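You operate a simulated robot arm through the tools that you are given. There is no shell and no other tool. Be economical: measure what you need, move in short steps, check, and stop when the job is done.

Carry out the task below with a simulated robot arm. There is one attempt and no reset: what you move stays moved.

TASK
Set the three tall props and the card's tile on kiln plate one.
Fine: no prop against the tile; leave the short props and the other tile.
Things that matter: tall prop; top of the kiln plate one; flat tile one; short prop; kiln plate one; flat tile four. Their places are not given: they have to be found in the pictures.

It is judged by the outcome, as a careful person would: the job done as asked, and still so three seconds after it is handed in. It fails if anything else is knocked over, pushed out of place, dropped, spilled or broken.

THE ROBOT
A 7-joint arm with a two-finger parallel gripper, fixed in place. Base frame: the origin is at the foot of the arm, x ahead of it, y to its left, z up; the work surface is at about z = 85. Lengths are in cm, angles in rad, forces in N, time in s.
With the tool pointing down near the work surface it reaches from about 24 to 68 cm from the base axis. Its first joint turns from -1.152 to 1.152 rad. Payload 2.4 kg.
Tool frame: the origin (TCP) lies between the finger pads and is the grasp point; the fingertips stand 3 cm ahead of it; z points along the fingers, y is the line along which they close. The gripper opens to 9.4 cm. The fingers are 2.8 cm wide and 1 cm thick; the gripper's body (5 by 9.6 cm) begins 5.5 cm behind the TCP.
Orientation is that of the tool frame in the base frame, as a unit quaternion [x, y, z, w]. With the fingers straight down and closing along the base's y, the tool's x points along the base's -x, its y along +y and its z along -z.

THE INTERFACE
- The arm moves only by the tool jog_arm. Its argument "moves" is a list of rows, each a list of 7 numbers: the shift along the tool's x, y, z in m, then the turn, a rotation vector about the tool's x, y, z in rad, then the finger opening in m, from 0 to 0.094. In form: [[dx, dy, dz, wx, wy, wz, jaw], ...]. A call has 1 to 20 rows; each row shifts and turns the commanded pose from where the row before left it, along the tool's axes as they then stand. A row lasts 0.2 s, in which the tool goes at most 5 cm and 0.15 rad; a call with a longer step from one row to the next is refused whole, and so is a gripper value outside its range. A pose out of reach is approached as far as the arm can. The call stops where the force on the tool passes 40 N (or 10 N more than at its start, if that is more) or the arm is blocked; 0.2 s more then pass. The fingers move at their own pace (about 15.3 cm/s each) and stop on an object; they squeeze with about 31 N. The grip force told is the motor's: it shows also when the fingers shut on nothing. Time passes only in rows, and 0.2 s behind the last, so rows that do not move let the fingers close. It gives the time, the measured TCP pose, the force on the tool (base axes), the opening and the grip force at its end, in the units of the frame above (readings bear some noise).
- Cameras (640 x 400 px; columns grow to the right, rows downward): "scene" is fixed at [4.17, 47.87, 145.16]; the picture's right is [-0.72, -0.70, 0.00], its down [-0.34, 0.35, -0.87] and it looks along [0.61, -0.63, -0.49] (base axes); focal length 324 px, centre (320, 200). "wrist" rides on the gripper at [-3.7, 0, -5.8] in the tool frame; the picture's right is [0.00, -1.00, 0.00], its down [0.97, 0.00, -0.24] and it looks along [0.24, 0.00, 0.97] (tool axes); focal length 218 px, centre (320, 200).
- grab_frame(camera): a new picture of that camera. No time passes.
- probe_pixels(camera, pixels): for up to 12 pixels [column, row] of the newest picture of that camera ("zoom" is the newest enlarged one), the place [x, y, z] in the base frame of the surface seen there, good to about 0.2 cm. No time passes.
- inspect(camera, box): a new picture of the part [left, top, right, bottom] of that camera's present view, enlarged. No time passes.
- hand_in(): hands the job in; it is judged then, once.

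Work in short steps. Measure before you move; look again where a grasp or a placing could have gone wrong, and mend it. You have 80 turns and 54 pictures in all, the two below and enlarged ones among them. Open the gripper and draw the arm clear of the work before you hand the job in, unless the task says otherwise; then end with one line.

The tools are called after ">>>" as name(argument=value, ...) on one line, values as JSON. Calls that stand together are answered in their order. jog_arm: Moves the arm, as the interface text tells. Its arguments: {"type":"object","properties":{"moves":{"type":"array"}},"required":["moves"]} The other tools are called the same way: grab_frame (camera) takes a picture; probe_pixels (camera, pixels) gives the place of the surface under pixels of a picture; inspect (camera, box) takes an enlarged picture of a part of a camera's view; hand_in () hands the job in.

At the start:

```text
clock: 0.0
tcp_pos: [35.69, 9.02, 115.48]
tool_rot: [0.0, 1.0, 0.001, 0.0]
force: [0.1, 0.7, -0.2]
grip_width: 9.4
grip_force: 0.0
```

scene: 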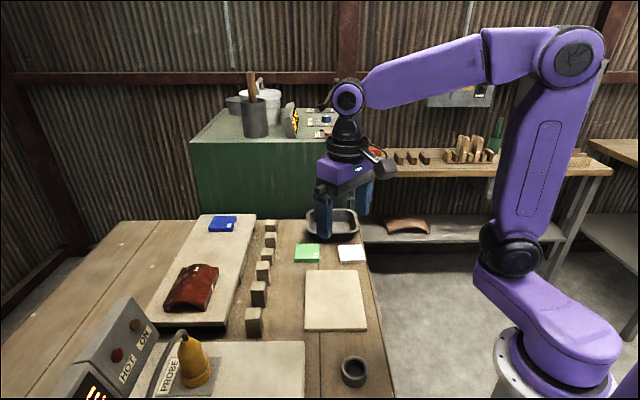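
wrist: 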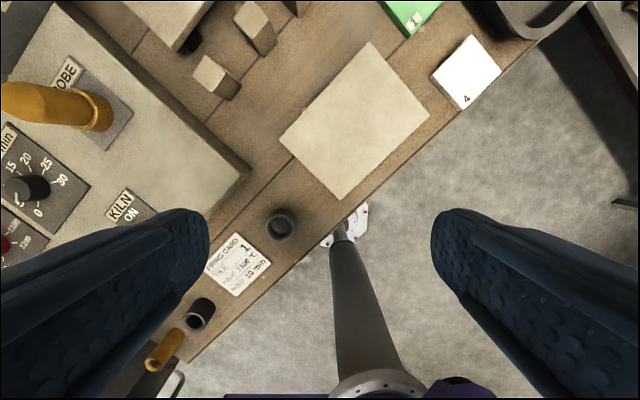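

The card lies near (240,262) in the wrist view, and the props stand in a row near (265,270) in the scene view. I'll enlarge both.

>>> inspect(camera="wrist", box=[190, 220, 290, 300])

>>> inspect(camera="scene", box=[200, 200, 400, 350])

```text
5.00 times, centred on (240, 260) of wrist
```

zoom: 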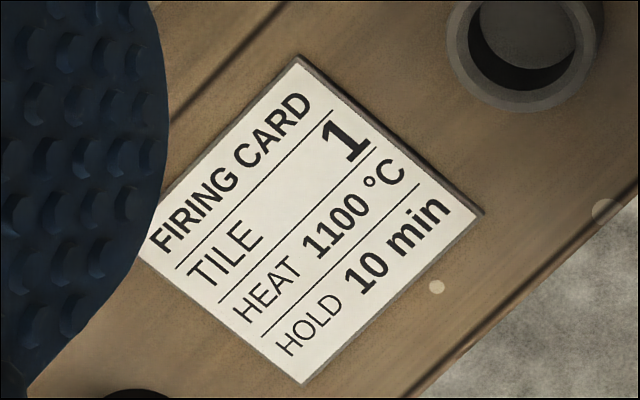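

```text
2.67 times, centred on (300, 275) of scene
```

zoom: 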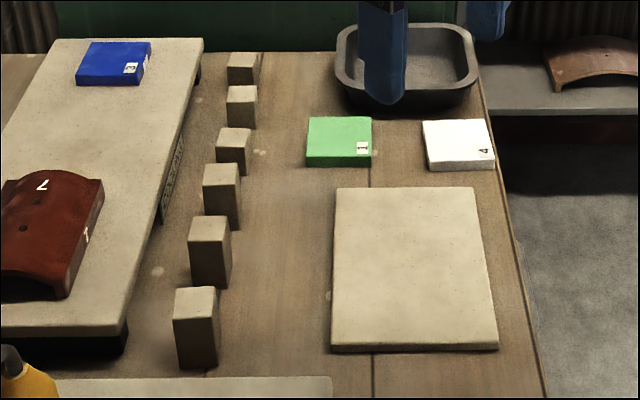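

The card calls for tile 1, the green one. Next I'll measure the prop tops, tiles and plate, and check the big slab for a label.

>>> probe_pixels(camera="zoom", pixels=[[243, 60], [242, 93], [232, 135], [221, 173], [209, 230], [195, 300], [340, 140], [460, 140], [345, 195], [468, 195], [490, 338], [338, 338]])

>>> inspect(camera="scene", box=[140, 205, 270, 340])

```text
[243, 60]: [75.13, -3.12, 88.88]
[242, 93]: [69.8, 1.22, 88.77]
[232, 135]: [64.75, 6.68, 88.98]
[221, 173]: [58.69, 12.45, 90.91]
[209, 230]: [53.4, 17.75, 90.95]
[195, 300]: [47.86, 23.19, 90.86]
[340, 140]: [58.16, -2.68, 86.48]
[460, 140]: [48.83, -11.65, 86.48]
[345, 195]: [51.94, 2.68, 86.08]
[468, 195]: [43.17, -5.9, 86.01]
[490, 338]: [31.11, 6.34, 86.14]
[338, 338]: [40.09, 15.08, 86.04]
```

```text
2.96 times, centred on (205, 272) of scene
```

zoom: 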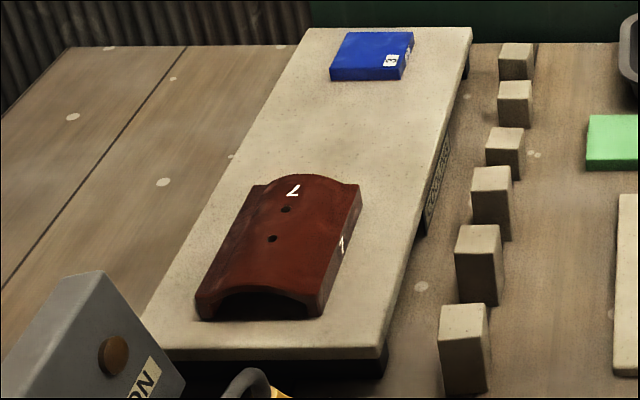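

>>> inspect(camera="scene", box=[220, 240, 250, 300])

>>> inspect(camera="scene", box=[295, 260, 375, 340])

>>> inspect(camera="scene", box=[60, 290, 380, 400])

```text
6.67 times, centred on (235, 270) of scene
```

zoom: 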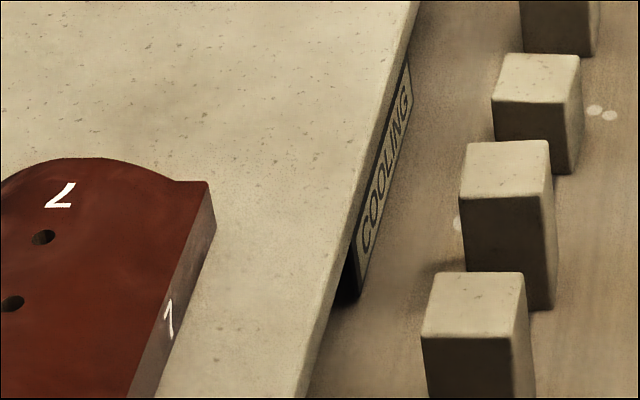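

```text
5.00 times, centred on (335, 300) of scene
```

zoom: 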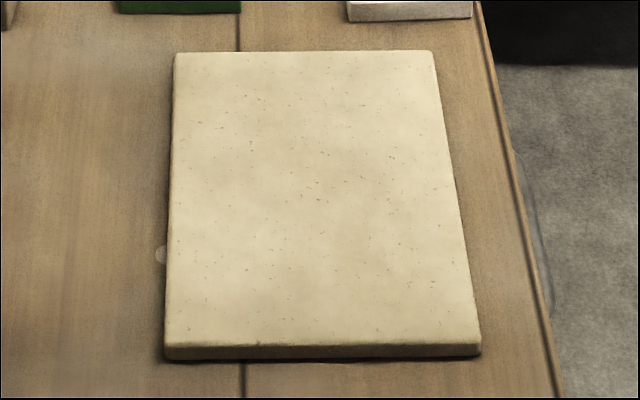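

```text
2.00 times, centred on (220, 345) of scene
```

zoom: 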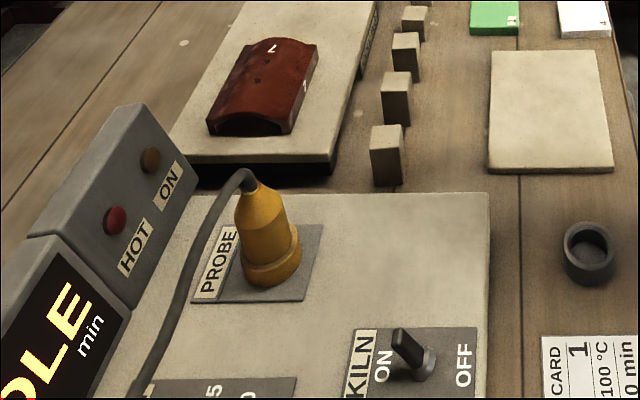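

The long slab is marked COOLING, so the free small plate (corners about (52,3), (43,-6), (31,6), (40,15), top 86.05) is kiln plate one. Tall props are the three with tops at 90.9. I'll turn 45° and look from above.

>>> jog_arm(moves=[[0, 0, 0, 0, 0, 0.131, 0.094], [0, 0, 0, 0, 0, 0.131, 0.094], [0, 0, 0, 0, 0, 0.131, 0.094], [0, 0, 0, 0, 0, 0.131, 0.094], [0, 0, 0, 0, 0, 0.131, 0.094], [0, 0, 0, 0, 0, 0.13, 0.094], [-0.02, 0.0306, 0.0187, 0, 0, 0, 0.094], [-0.02, 0.0306, 0.0187, 0, 0, 0, 0.094], [-0.02, 0.0306, 0.0187, 0, 0, 0, 0.094], [-0.02, 0.0306, 0.0187, 0, 0, 0, 0.094], [0, 0, 0, 0, 0, 0, 0.094]])

>>> grab_frame(camera="wrist")

```text
clock: 2.4
tcp_pos: [49.85, 12.16, 108.09]
tool_rot: [0.383, 0.924, 0.001, 0.0]
force: [0.5, -0.3, -0.3]
grip_width: 9.4
grip_force: 0.0
```

```text
45 pictures are left
```

wrist: 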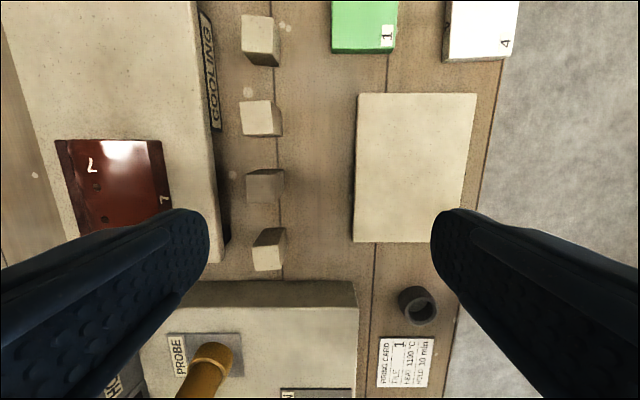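

The view is aligned; three tall props are at (262,117), (265,186), (269,249). Enlarging for their edges.

>>> inspect(camera="wrist", box=[180, 80, 340, 280])

```text
2.00 times, centred on (260, 180) of wrist
```

zoom: 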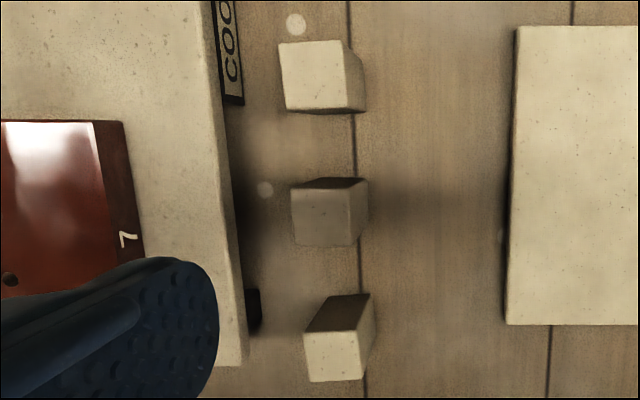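

>>> probe_pixels(camera="zoom", pixels=[[282, 46], [341, 43], [347, 106], [288, 107], [294, 191], [351, 191], [349, 243], [296, 242], [307, 335], [361, 334], [366, 376], [312, 379]])

>>> probe_pixels(camera="wrist", pixels=[[360, 97], [474, 97], [461, 239], [355, 239], [336, 8], [396, 8], [392, 46], [334, 46], [227, 250], [210, 100], [360, 340], [416, 305]])

```text
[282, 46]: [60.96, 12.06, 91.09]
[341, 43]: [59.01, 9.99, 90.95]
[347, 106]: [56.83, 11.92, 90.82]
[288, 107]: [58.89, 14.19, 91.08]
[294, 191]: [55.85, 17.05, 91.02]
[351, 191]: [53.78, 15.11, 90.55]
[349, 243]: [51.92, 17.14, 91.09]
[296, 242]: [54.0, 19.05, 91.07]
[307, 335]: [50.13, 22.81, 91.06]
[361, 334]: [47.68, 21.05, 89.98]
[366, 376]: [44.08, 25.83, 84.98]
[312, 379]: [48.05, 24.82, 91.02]
```

```text
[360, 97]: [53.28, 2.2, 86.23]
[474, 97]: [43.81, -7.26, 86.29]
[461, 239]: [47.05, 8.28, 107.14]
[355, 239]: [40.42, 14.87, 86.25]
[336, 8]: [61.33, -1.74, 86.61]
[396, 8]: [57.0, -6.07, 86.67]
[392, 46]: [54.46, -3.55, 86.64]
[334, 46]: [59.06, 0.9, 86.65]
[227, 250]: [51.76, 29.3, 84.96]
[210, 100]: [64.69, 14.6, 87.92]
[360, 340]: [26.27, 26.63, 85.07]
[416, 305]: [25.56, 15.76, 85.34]
```

Props are about 3 cm square and well aligned with the tool. I go over tile 1 to see all of it.

>>> jog_arm(moves=[[-0.0409, -0.0116, 0.02, 0, 0, 0, 0.094], [-0.0409, -0.0116, 0.02, 0, 0, 0, 0.094], [-0.0409, -0.0116, 0.02, 0, 0, 0, 0.094], [-0.0409, -0.0116, 0.02, 0, 0, 0, 0.094], [0, 0, 0, 0, 0, 0, 0.094]])

>>> grab_frame(camera="wrist")

```text
clock: 3.6
tcp_pos: [57.94, -2.95, 99.8]
tool_rot: [0.383, 0.924, 0.0, 0.001]
force: [0.0, 0.4, 0.2]
grip_width: 9.38
grip_force: 0.0
```

```text
43 pictures are left
```

wrist: 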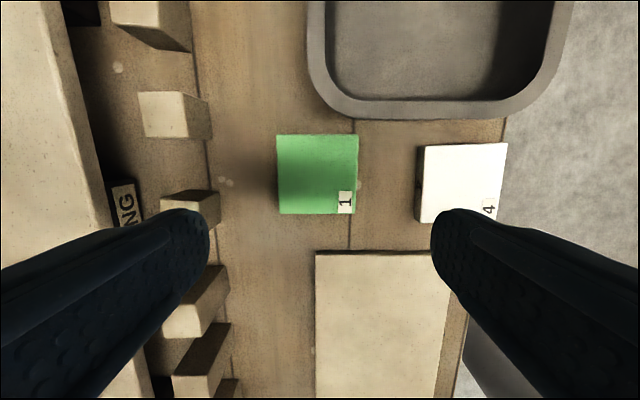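

>>> probe_pixels(camera="wrist", pixels=[[279, 137], [355, 137], [354, 211], [281, 211], [420, 148], [317, 255], [447, 256], [320, 113], [190, 198], [207, 124], [465, 105]])

```text
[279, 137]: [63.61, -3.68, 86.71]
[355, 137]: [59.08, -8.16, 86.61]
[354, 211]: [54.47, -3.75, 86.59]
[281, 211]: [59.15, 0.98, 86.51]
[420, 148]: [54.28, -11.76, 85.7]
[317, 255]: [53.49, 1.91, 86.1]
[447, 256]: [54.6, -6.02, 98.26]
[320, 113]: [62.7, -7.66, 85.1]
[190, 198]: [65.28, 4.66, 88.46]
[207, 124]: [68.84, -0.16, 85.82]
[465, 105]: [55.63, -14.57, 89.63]
```

Tile 1's centre is (59.1,-3.65), about 6.6 cm square and 1.6 thick. I centre on it, go down and grip.

>>> jog_arm(moves=[[-0.013, 0.003, 0.0, 0, 0, 0, 0.094], [0, 0, 0.04, 0, 0, 0, 0.094], [0, 0, 0.04, 0, 0, 0, 0.094], [0, 0, 0.02, 0, 0, 0, 0.094], [0, 0, 0.0135, 0, 0, 0, 0.094], [0, 0, 0, 0, 0, 0, 0.094]])

>>> grab_frame(camera="wrist")

```text
clock: 5.0
tcp_pos: [59.2, -3.43, 88.44]
tool_rot: [0.383, 0.924, -0.001, 0.001]
force: [-0.4, -0.2, -0.8]
grip_width: 9.41
grip_force: 0.1
```

```text
42 pictures are left
```

wrist: 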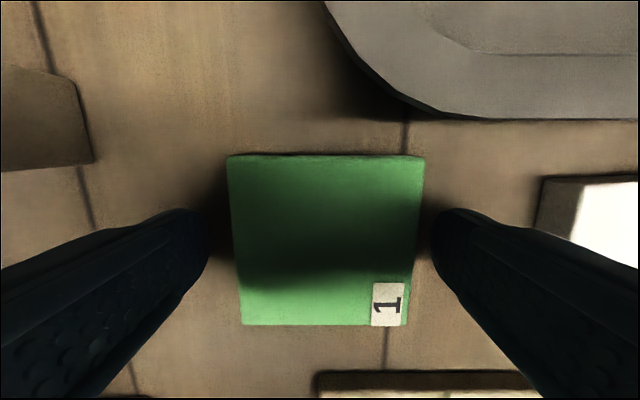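

Tile lies between the pads. Closing.

>>> jog_arm(moves=[[0, 0, 0, 0, 0, 0, 0.075], [0, 0, 0, 0, 0, 0, 0.06], [0, 0, 0, 0, 0, 0, 0.05], [0, 0, 0, 0, 0, 0, 0.05], [0, 0, -0.02, 0, 0, 0, 0.05], [0, 0, -0.03, 0, 0, 0, 0.05], [0, 0, 0, 0, 0, 0, 0.05]])

>>> grab_frame(camera="wrist")

```text
clock: 6.6
tcp_pos: [59.52, -3.71, 93.49]
tool_rot: [0.384, 0.923, 0.0, 0.0]
force: [-0.6, -0.4, -1.7]
grip_width: 6.94
grip_force: 31.2
```

```text
41 pictures are left
```

wrist: 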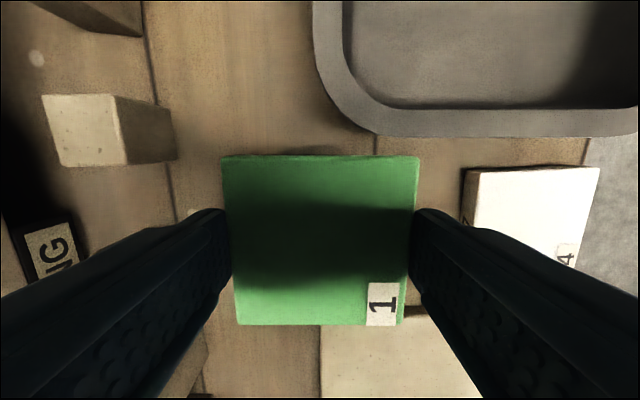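

Tile held at 6.94 cm. Carrying it over the plate's far end.

>>> jog_arm(moves=[[0.0313, -0.0174, 0, 0, 0, 0, 0.05], [0.0313, -0.0174, 0, 0, 0, 0, 0.05], [0.0313, -0.0174, 0, 0, 0, 0, 0.05], [0.0313, -0.0174, 0, 0, 0, 0, 0.05], [0, 0, 0.02, 0, 0, 0, 0.05], [0, 0, 0, 0, 0, 0, 0.05]])

>>> grab_frame(camera="scene")

>>> grab_frame(camera="wrist")

```text
clock: 8.0
tcp_pos: [45.48, 0.54, 91.61]
tool_rot: [0.382, 0.924, 0.001, 0.0]
force: [-0.5, -0.8, -0.1]
grip_width: 6.93
grip_force: 31.6
```

```text
40 pictures are left
```

scene: 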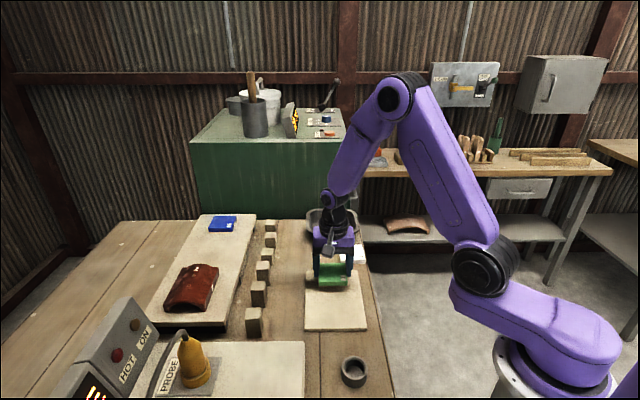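

```text
39 pictures are left
```

wrist: 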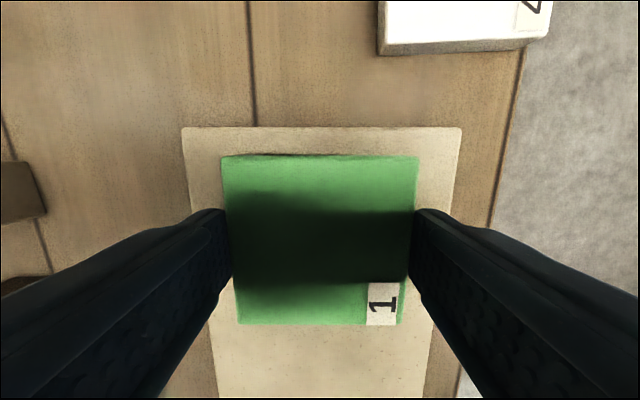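

Positioned well over the plate's end. Lowering.

>>> jog_arm(moves=[[-0.004, 0, 0.01, 0, 0, 0, 0.05], [0, 0, 0.006, 0, 0, 0, 0.05], [0, 0, 0, 0, 0, 0, 0.05], [0, 0, 0.002, 0, 0, 0, 0.05], [0, 0, 0, 0, 0, 0, 0.05]])

```text
clock: 9.2
tcp_pos: [45.94, 0.29, 89.82]
tool_rot: [0.382, 0.924, 0.0, 0.0]
force: [-0.1, 0.6, -0.2]
grip_width: 6.95
grip_force: 30.9
```

>>> jog_arm(moves=[[0, 0, 0.0015, 0, 0, 0, 0.05], [0, 0, 0, 0, 0, 0, 0.05]])

```text
clock: 9.8
tcp_pos: [45.94, 0.17, 89.62]
tool_rot: [0.382, 0.924, 0.0, 0.0]
force: [0.0, 0.1, -1.1]
grip_width: 6.94
grip_force: 31.3
```

>>> jog_arm(moves=[[0, 0, 0.0015, 0, 0, 0, 0.05], [0, 0, 0, 0, 0, 0, 0.05]])

```text
clock: 10.4
tcp_pos: [45.91, 0.24, 89.57]
tool_rot: [0.383, 0.924, 0.0, -0.001]
force: [-8.5, 1.1, 29.4]
grip_width: 6.95
grip_force: 31.3
```

Contact at TCP 89.6 (29 N). Ease up slightly, release and rise.

>>> jog_arm(moves=[[0, 0, -0.001, 0, 0, 0, 0.05], [0, 0, 0, 0, 0, 0, 0.075], [0, 0, 0, 0, 0, 0, 0.09], [0, 0, 0, 0, 0, 0, 0.09], [0, 0, -0.03, 0, 0, 0, 0.09], [0, 0, -0.04, 0, 0, 0, 0.09], [0, 0, -0.04, 0, 0, 0, 0.09], [0, 0, 0, 0, 0, 0, 0.09]])

>>> grab_frame(camera="wrist")

```text
clock: 12.2
tcp_pos: [45.82, 0.21, 100.45]
tool_rot: [0.382, 0.924, 0.0, 0.0]
force: [0.4, -0.2, 0.1]
grip_width: 9.0
grip_force: 0.0
```

```text
38 pictures are left
```

wrist: 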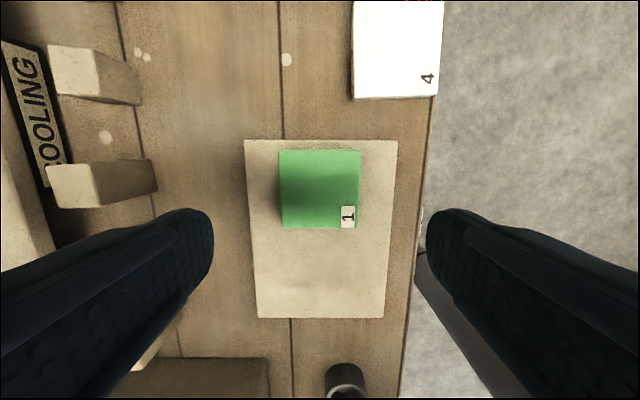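

>>> probe_pixels(camera="wrist", pixels=[[281, 153], [359, 153], [358, 226], [282, 227], [247, 142], [394, 142], [382, 316], [258, 316]])

```text
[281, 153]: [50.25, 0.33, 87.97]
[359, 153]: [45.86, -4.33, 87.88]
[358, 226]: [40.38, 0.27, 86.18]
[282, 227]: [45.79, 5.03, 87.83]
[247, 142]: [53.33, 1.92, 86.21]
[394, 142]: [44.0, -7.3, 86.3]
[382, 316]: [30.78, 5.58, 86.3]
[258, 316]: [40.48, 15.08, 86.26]
```

Tile sits squarely on the plate (clear end from b −28.8). Now to above the farthest tall prop at (58.95,12.05).

>>> jog_arm(moves=[[-0.0024, 0.0441, 0, 0, 0, 0, 0.07], [-0.0024, 0.0441, 0, 0, 0, 0, 0.07], [-0.0024, 0.0441, 0, 0, 0, 0, 0.07], [-0.0024, 0.0441, 0, 0, 0, 0, 0.06], [0, 0, 0.035, 0, 0, 0, 0.06], [0, 0, 0, 0, 0, 0, 0.06]])

>>> grab_frame(camera="wrist")

```text
clock: 13.6
tcp_pos: [59.09, 11.92, 97.3]
tool_rot: [0.382, 0.924, 0.0, 0.0]
force: [0.6, -1.1, 0.1]
grip_width: 6.0
grip_force: 0.1
```

```text
37 pictures are left
```

wrist: 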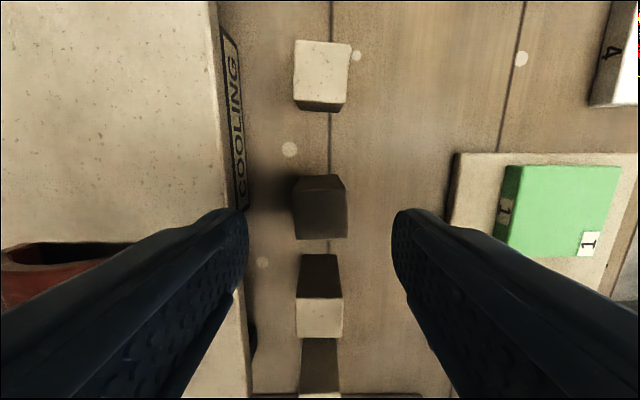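

Prop is centred between the fingers. Checking clearance to the COOLING label and exact prop corners.

>>> probe_pixels(camera="wrist", pixels=[[241, 203], [236, 100], [220, 100], [246, 190], [295, 191], [343, 193], [345, 236], [298, 237], [252, 340]])

```text
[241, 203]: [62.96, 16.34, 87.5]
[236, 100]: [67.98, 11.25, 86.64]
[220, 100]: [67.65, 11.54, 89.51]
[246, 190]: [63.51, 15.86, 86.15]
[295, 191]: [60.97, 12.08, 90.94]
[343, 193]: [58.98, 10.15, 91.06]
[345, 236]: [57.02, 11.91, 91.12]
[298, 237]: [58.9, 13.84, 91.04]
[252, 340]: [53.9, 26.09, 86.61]
```

Label is at a=56, finger outer edge at 54.2: clear. Down to 89 and grip.

>>> jog_arm(moves=[[0, 0, 0.04, 0, 0, 0, 0.06], [0, 0, 0.03, 0, 0, 0, 0.06], [0, 0, 0.013, 0, 0, 0, 0.06], [0, 0, 0, 0, 0, 0, 0.06], [0, 0, 0, 0, 0, 0, 0.04], [0, 0, 0, 0, 0, 0, 0.02], [0, 0, 0, 0, 0, 0, 0.02]])

```text
clock: 15.2
tcp_pos: [59.06, 11.96, 88.9]
tool_rot: [0.382, 0.924, 0.0, -0.001]
force: [1.4, 0.7, -0.1]
grip_width: 3.57
grip_force: 31.1
```

Gripped at 3.57 cm. Lifting and carrying to the plate's near-right spot.

>>> jog_arm(moves=[[0, 0, -0.02, 0, 0, 0, 0.02], [0, 0, -0.04, 0, 0, 0, 0.02], [0, 0, -0.035, 0, 0, 0, 0.02], [0, 0, 0, 0, 0, 0, 0.02], [0.018, -0.044, 0, 0, 0, 0, 0.02], [0.018, -0.044, 0, 0, 0, 0, 0.02], [0.018, -0.044, 0, 0, 0, 0, 0.02], [0.018, -0.044, 0, 0, 0, 0, 0.02], [0.018, -0.044, 0, 0, 0, 0, 0.02], [0, 0, 0, 0, 0, 0, 0.02]])

>>> grab_frame(camera="wrist")

```text
clock: 17.4
tcp_pos: [37.1, 2.71, 98.25]
tool_rot: [0.382, 0.924, 0.0, -0.001]
force: [0.5, 0.2, -1.0]
grip_width: 3.59
grip_force: 30.7
```

```text
36 pictures are left
```

wrist: 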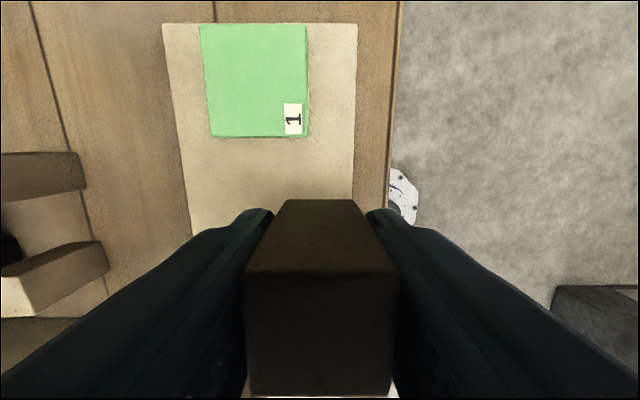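

Over the spot (37.1,2.7). Lowering to just above contact (~90.1).

>>> jog_arm(moves=[[0, 0.003, 0.03, 0, 0, 0, 0.02], [0, 0, 0.03, 0, 0, 0, 0.02], [0, 0, 0.017, 0, 0, 0, 0.02], [0, 0, 0, 0, 0, 0, 0.02], [0, 0, 0.002, 0, 0, 0, 0.02], [0, 0, 0, 0, 0, 0, 0.02]])

```text
clock: 18.8
tcp_pos: [37.21, 2.97, 90.31]
tool_rot: [0.382, 0.924, -0.001, 0.0]
force: [-0.9, -0.7, -0.9]
grip_width: 3.56
grip_force: 31.5
```

>>> jog_arm(moves=[[0, 0, 0.0015, 0, 0, 0, 0.02], [0, 0, 0, 0, 0, 0, 0.02]])

```text
clock: 19.4
tcp_pos: [37.3, 3.02, 90.17]
tool_rot: [0.383, 0.924, 0.0, 0.001]
force: [0.1, 0.1, -0.4]
grip_width: 3.6
grip_force: 30.8
```

>>> jog_arm(moves=[[0, 0, 0.001, 0, 0, 0, 0.02], [0, 0, 0, 0, 0, 0, 0.02]])

```text
clock: 20.0
tcp_pos: [37.29, 3.09, 89.98]
tool_rot: [0.383, 0.924, 0.0, 0.0]
force: [-0.5, 0.0, -0.8]
grip_width: 3.58
grip_force: 31.3
```

>>> jog_arm(moves=[[0, 0, 0.001, 0, 0, 0, 0.02], [0, 0, 0, 0, 0, 0, 0.02]])

```text
clock: 20.6
tcp_pos: [37.28, 2.95, 89.99]
tool_rot: [0.382, 0.924, 0.0, 0.0]
force: [-2.3, 1.8, 7.4]
grip_width: 3.61
grip_force: 30.6
```

Contact (7 N). Release and rise, then view.

>>> jog_arm(moves=[[0, 0, 0, 0, 0, 0, 0.045], [0, 0, 0, 0, 0, 0, 0.06], [0, 0, 0, 0, 0, 0, 0.06], [0, 0, -0.03, 0, 0, 0, 0.06], [0, 0, -0.04, 0, 0, 0, 0.06], [0, 0, -0.04, 0, 0, 0, 0.06], [-0.03, 0.03, 0, 0, 0, 0, 0.06], [0, 0, 0, 0, 0, 0, 0.06]])

>>> grab_frame(camera="wrist")

```text
clock: 22.4
tcp_pos: [41.44, 2.88, 100.9]
tool_rot: [0.383, 0.924, 0.0, 0.0]
force: [0.1, 0.6, 0.5]
grip_width: 5.99
grip_force: 0.0
```

```text
35 pictures are left
```

wrist: 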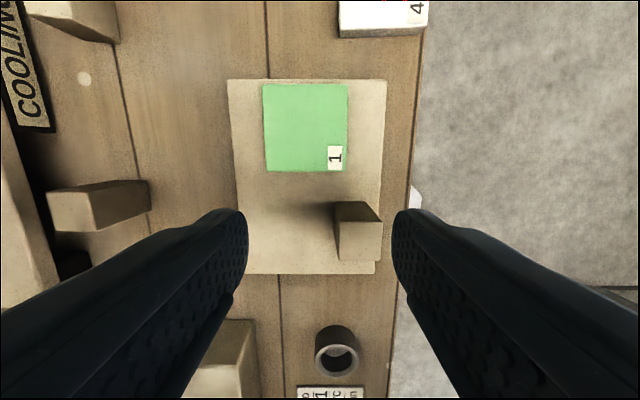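

First prop stands. Next, the middle tall prop at (53.9,17.1).

>>> jog_arm(moves=[[0.0032, 0.0472, 0, 0, 0, 0, 0.06], [0.0032, 0.0472, 0, 0, 0, 0, 0.06], [0.0032, 0.0472, 0, 0, 0, 0, 0.06], [0.0032, 0.0472, 0, 0, 0, 0, 0.06], [0, 0, 0.035, 0, 0, 0, 0.06], [0, 0, 0, 0, 0, 0, 0.06]])

>>> grab_frame(camera="wrist")

```text
clock: 23.8
tcp_pos: [53.95, 17.16, 97.42]
tool_rot: [0.383, 0.924, 0.0, 0.0]
force: [-1.0, 0.5, -0.5]
grip_width: 6.01
grip_force: 0.1
```

```text
34 pictures are left
```

wrist: 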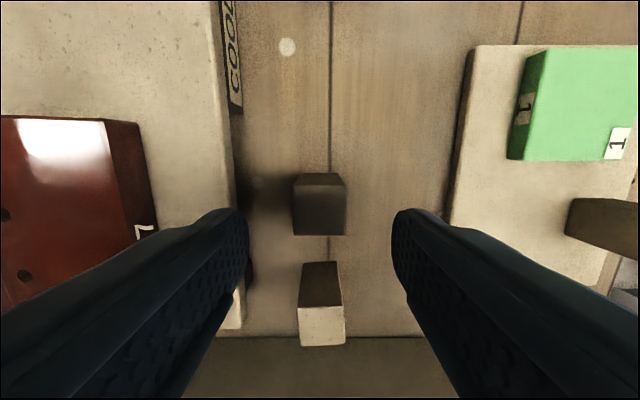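

Centred on it; down and grip, lift.

>>> jog_arm(moves=[[0, 0, 0.04, 0, 0, 0, 0.06], [0, 0, 0.03, 0, 0, 0, 0.06], [0, 0, 0.014, 0, 0, 0, 0.06], [0, 0, 0, 0, 0, 0, 0.06], [0, 0, 0, 0, 0, 0, 0.04], [0, 0, 0, 0, 0, 0, 0.02], [0, 0, 0, 0, 0, 0, 0.02]])

```text
clock: 25.4
tcp_pos: [54.05, 17.02, 89.16]
tool_rot: [0.383, 0.924, -0.001, 0.0]
force: [-0.3, -0.1, 0.0]
grip_width: 3.59
grip_force: 31.0
```

>>> jog_arm(moves=[[0, 0, -0.02, 0, 0, 0, 0.02], [0, 0, -0.04, 0, 0, 0, 0.02], [0, 0, -0.033, 0, 0, 0, 0.02], [0, 0, 0, 0, 0, 0, 0.02], [0.0063, -0.0458, 0, 0, 0, 0, 0.02], [0.0063, -0.0458, 0, 0, 0, 0, 0.02], [0.0063, -0.0458, 0, 0, 0, 0, 0.02], [0, 0, 0, 0, 0, 0, 0.02], [0, 0, 0.04, 0, 0, 0, 0.02], [0, 0, 0.02, 0, 0, 0, 0.02], [0, 0, 0, 0, 0, 0, 0.02]])

>>> grab_frame(camera="wrist")

```text
clock: 27.8
tcp_pos: [42.89, 8.69, 92.41]
tool_rot: [0.382, 0.924, 0.0, 0.0]
force: [-0.2, 0.1, -1.1]
grip_width: 3.58
grip_force: 31.0
```

```text
33 pictures are left
```

wrist: 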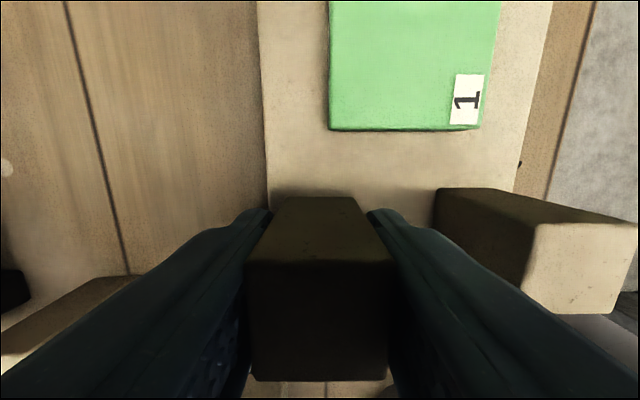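

Position good (42.9,8.7). Lowering gently.

>>> jog_arm(moves=[[0, 0, 0.015, 0, 0, 0, 0.02], [0, 0, 0.006, 0, 0, 0, 0.02], [0, 0, 0, 0, 0, 0, 0.02], [0, 0, 0.001, 0, 0, 0, 0.02], [0, 0, 0, 0, 0, 0, 0.02]])

```text
clock: 29.0
tcp_pos: [42.97, 8.84, 90.25]
tool_rot: [0.382, 0.924, 0.001, 0.002]
force: [-4.2, 2.8, 24.0]
grip_width: 3.6
grip_force: 30.9
```

Contact; release, rise, and go to the last tall prop at (48.0,22.9).

>>> jog_arm(moves=[[0, 0, -0.0007, 0, 0, 0, 0.02], [0, 0, 0, 0, 0, 0, 0.045], [0, 0, 0, 0, 0, 0, 0.06], [0, 0, 0, 0, 0, 0, 0.06], [0, 0, -0.03, 0, 0, 0, 0.06], [0, 0, -0.04, 0, 0, 0, 0.06], [0, 0, -0.03, 0, 0, 0, 0.06], [0.0163, 0.0341, 0, 0, 0, 0, 0.06], [0.0163, 0.0341, 0, 0, 0, 0, 0.06], [0.0163, 0.0341, 0, 0, 0, 0, 0.06], [0.0163, 0.0341, 0, 0, 0, 0, 0.06], [0, 0, 0, 0, 0, 0, 0.06]])

>>> grab_frame(camera="wrist")

```text
clock: 31.6
tcp_pos: [48.08, 23.05, 100.2]
tool_rot: [0.382, 0.924, 0.0, 0.0]
force: [-0.3, -0.5, -0.9]
grip_width: 6.01
grip_force: 0.0
```

```text
32 pictures are left
```

wrist: 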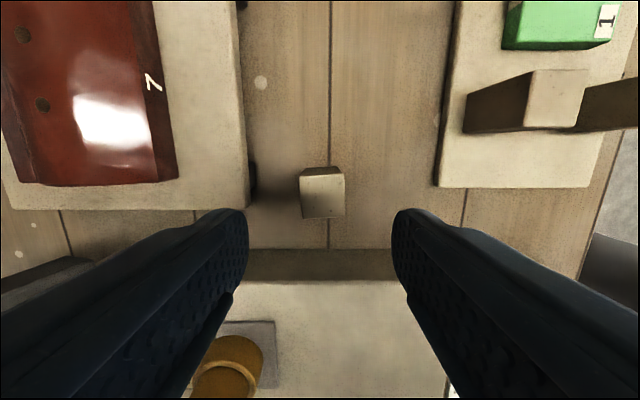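

Probing this prop's top corners, the control panel edge, and the placed prop.

>>> probe_pixels(camera="wrist", pixels=[[303, 177], [342, 177], [342, 216], [304, 216], [320, 252], [320, 285], [531, 72], [586, 73], [577, 124], [526, 124], [438, 185], [588, 185]])

```text
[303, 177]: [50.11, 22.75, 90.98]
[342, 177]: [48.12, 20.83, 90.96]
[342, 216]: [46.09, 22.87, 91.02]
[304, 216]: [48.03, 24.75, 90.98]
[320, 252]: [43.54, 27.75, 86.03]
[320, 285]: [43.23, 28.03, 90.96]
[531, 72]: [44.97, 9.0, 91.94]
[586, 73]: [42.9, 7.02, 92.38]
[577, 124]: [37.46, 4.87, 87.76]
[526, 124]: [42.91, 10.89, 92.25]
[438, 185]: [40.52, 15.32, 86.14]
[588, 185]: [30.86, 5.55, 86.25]
```

Centre is (48.1,22.8); panel edge is 7 cm away. Down and grip.

>>> jog_arm(moves=[[-0.0015, -0.0012, 0.035, 0, 0, 0, 0.06], [0, 0, 0.04, 0, 0, 0, 0.06], [0, 0, 0.025, 0, 0, 0, 0.06], [0, 0, 0.011, 0, 0, 0, 0.06], [0, 0, 0, 0, 0, 0, 0.06], [0, 0, 0, 0, 0, 0, 0.04], [0, 0, 0, 0, 0, 0, 0.02], [0, 0, 0, 0, 0, 0, 0.02]])

```text
clock: 33.4
tcp_pos: [48.02, 22.72, 89.13]
tool_rot: [0.383, 0.924, -0.001, 0.001]
force: [0.7, 0.0, -0.4]
grip_width: 3.6
grip_force: 30.4
```

>>> jog_arm(moves=[[0, 0, -0.02, 0, 0, 0, 0.02], [0, 0, -0.04, 0, 0, 0, 0.02], [0, 0, -0.034, 0, 0, 0, 0.02], [0, 0, 0, 0, 0, 0, 0.02], [-0.006, -0.0438, 0, 0, 0, 0, 0.02], [-0.006, -0.0438, 0, 0, 0, 0, 0.02], [-0.006, -0.0438, 0, 0, 0, 0, 0.02], [-0.006, -0.0438, 0, 0, 0, 0, 0.02], [0, 0, 0, 0, 0, 0, 0.02]])

>>> grab_frame(camera="wrist")

```text
clock: 35.4
tcp_pos: [37.31, 8.58, 98.51]
tool_rot: [0.383, 0.924, 0.0, 0.001]
force: [-0.6, 0.1, -0.8]
grip_width: 3.59
grip_force: 31.1
```

```text
31 pictures are left
```

wrist: 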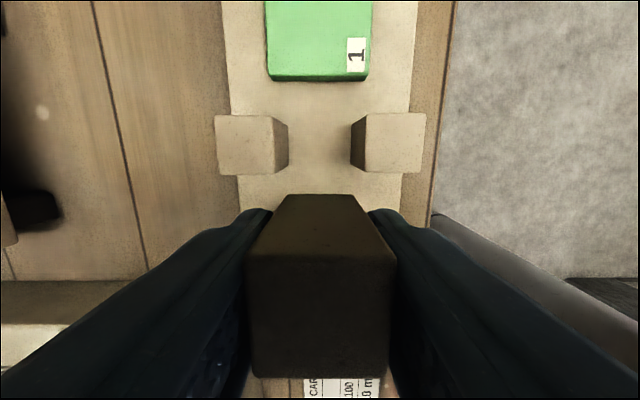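

Checking the spacing to the two placed props.

>>> probe_pixels(camera="wrist", pixels=[[222, 172], [270, 172], [370, 168], [420, 170], [368, 116], [424, 116], [270, 118], [318, 196], [318, 79]])

```text
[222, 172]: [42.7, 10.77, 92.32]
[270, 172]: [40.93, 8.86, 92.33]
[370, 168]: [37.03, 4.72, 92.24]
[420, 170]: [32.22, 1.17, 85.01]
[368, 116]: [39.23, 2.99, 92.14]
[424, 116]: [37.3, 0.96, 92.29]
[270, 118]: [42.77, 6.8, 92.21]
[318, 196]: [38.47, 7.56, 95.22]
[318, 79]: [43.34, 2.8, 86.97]
```

Clear on all sides. Lowering.

>>> jog_arm(moves=[[0.001, 0, 0.03, 0, 0, 0, 0.02], [0, 0, 0.03, 0, 0, 0, 0.02], [0, 0, 0.019, 0, 0, 0, 0.02], [0, 0, 0, 0, 0, 0, 0.02], [0, 0, 0.002, 0, 0, 0, 0.02], [0, 0, 0, 0, 0, 0, 0.02]])

```text
clock: 36.8
tcp_pos: [37.19, 8.88, 90.41]
tool_rot: [0.383, 0.924, 0.0, 0.001]
force: [-1.1, -0.3, -0.8]
grip_width: 3.6
grip_force: 30.5
```

>>> jog_arm(moves=[[0, 0, 0.001, 0, 0, 0, 0.02], [0, 0, 0, 0, 0, 0, 0.02], [0, 0, 0.001, 0, 0, 0, 0.02], [0, 0, 0, 0, 0, 0, 0.02]])

```text
clock: 37.8
tcp_pos: [37.34, 8.87, 90.25]
tool_rot: [0.383, 0.924, -0.001, 0.0]
force: [-1.2, -0.2, 2.8]
grip_width: 3.6
grip_force: 30.7
```

Light contact (2.8 N). Release, rise straight up and look.

>>> jog_arm(moves=[[0, 0, 0.0003, 0, 0, 0, 0.02], [0, 0, 0, 0, 0, 0, 0.042], [0, 0, 0, 0, 0, 0, 0.052], [0, 0, 0, 0, 0, 0, 0.052], [0, 0, -0.03, 0, 0, 0, 0.052], [0, 0, -0.04, 0, 0, 0, 0.052], [0, 0, -0.04, 0, 0, 0, 0.052], [-0.02, 0, -0.04, 0, 0, 0, 0.052], [-0.03, 0, -0.03, 0, 0, 0, 0.052], [0, 0, 0, 0, 0, 0, 0.052]])

>>> grab_frame(camera="wrist")

>>> grab_frame(camera="scene")

```text
clock: 40.0
tcp_pos: [40.8, 5.36, 108.37]
tool_rot: [0.383, 0.924, 0.0, 0.0]
force: [0.3, -0.1, 0.1]
grip_width: 5.18
grip_force: 0.0
```

```text
30 pictures are left
```

wrist: 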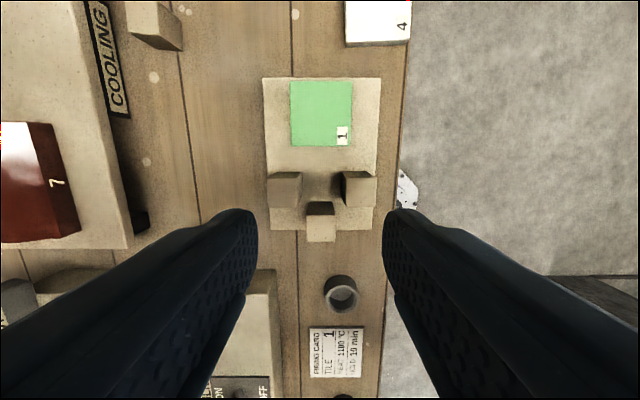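

```text
29 pictures are left
```

scene: 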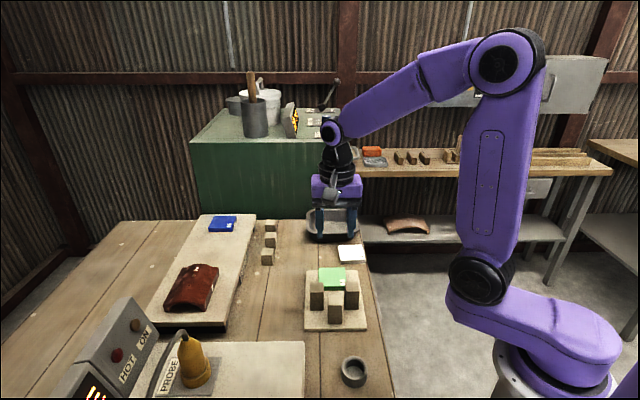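

All three props and tile stand on the plate. One close look, and draw the arm further up.

>>> jog_arm(moves=[[0, 0, -0.04, 0, 0, 0, 0.06], [0, 0, -0.04, 0, 0, 0, 0.06], [0, 0, 0, 0, 0, 0, 0.06]])

>>> inspect(camera="scene", box=[240, 210, 400, 340])

```text
clock: 40.8
tcp_pos: [40.93, 5.48, 116.38]
tool_rot: [0.383, 0.924, 0.0, 0.0]
force: [0.0, 0.3, 0.2]
grip_width: 6.01
grip_force: 0.1
```

```text
3.08 times, centred on (320, 275) of scene
```

zoom: 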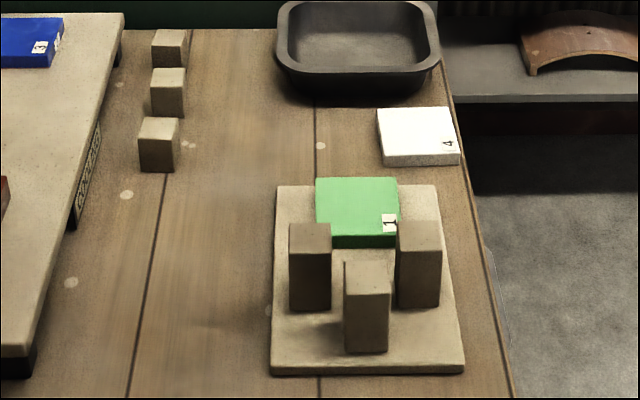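

Everything is upright, clear of the tile, and the short props and tile 4 are untouched. Handing in.

>>> hand_in()

```text
The job is handed in.
```

The three tall props and tile 1, the tile named on the firing card, now stand on kiln plate one with no prop touching the tile; the short props and tile 4 were left where they were.
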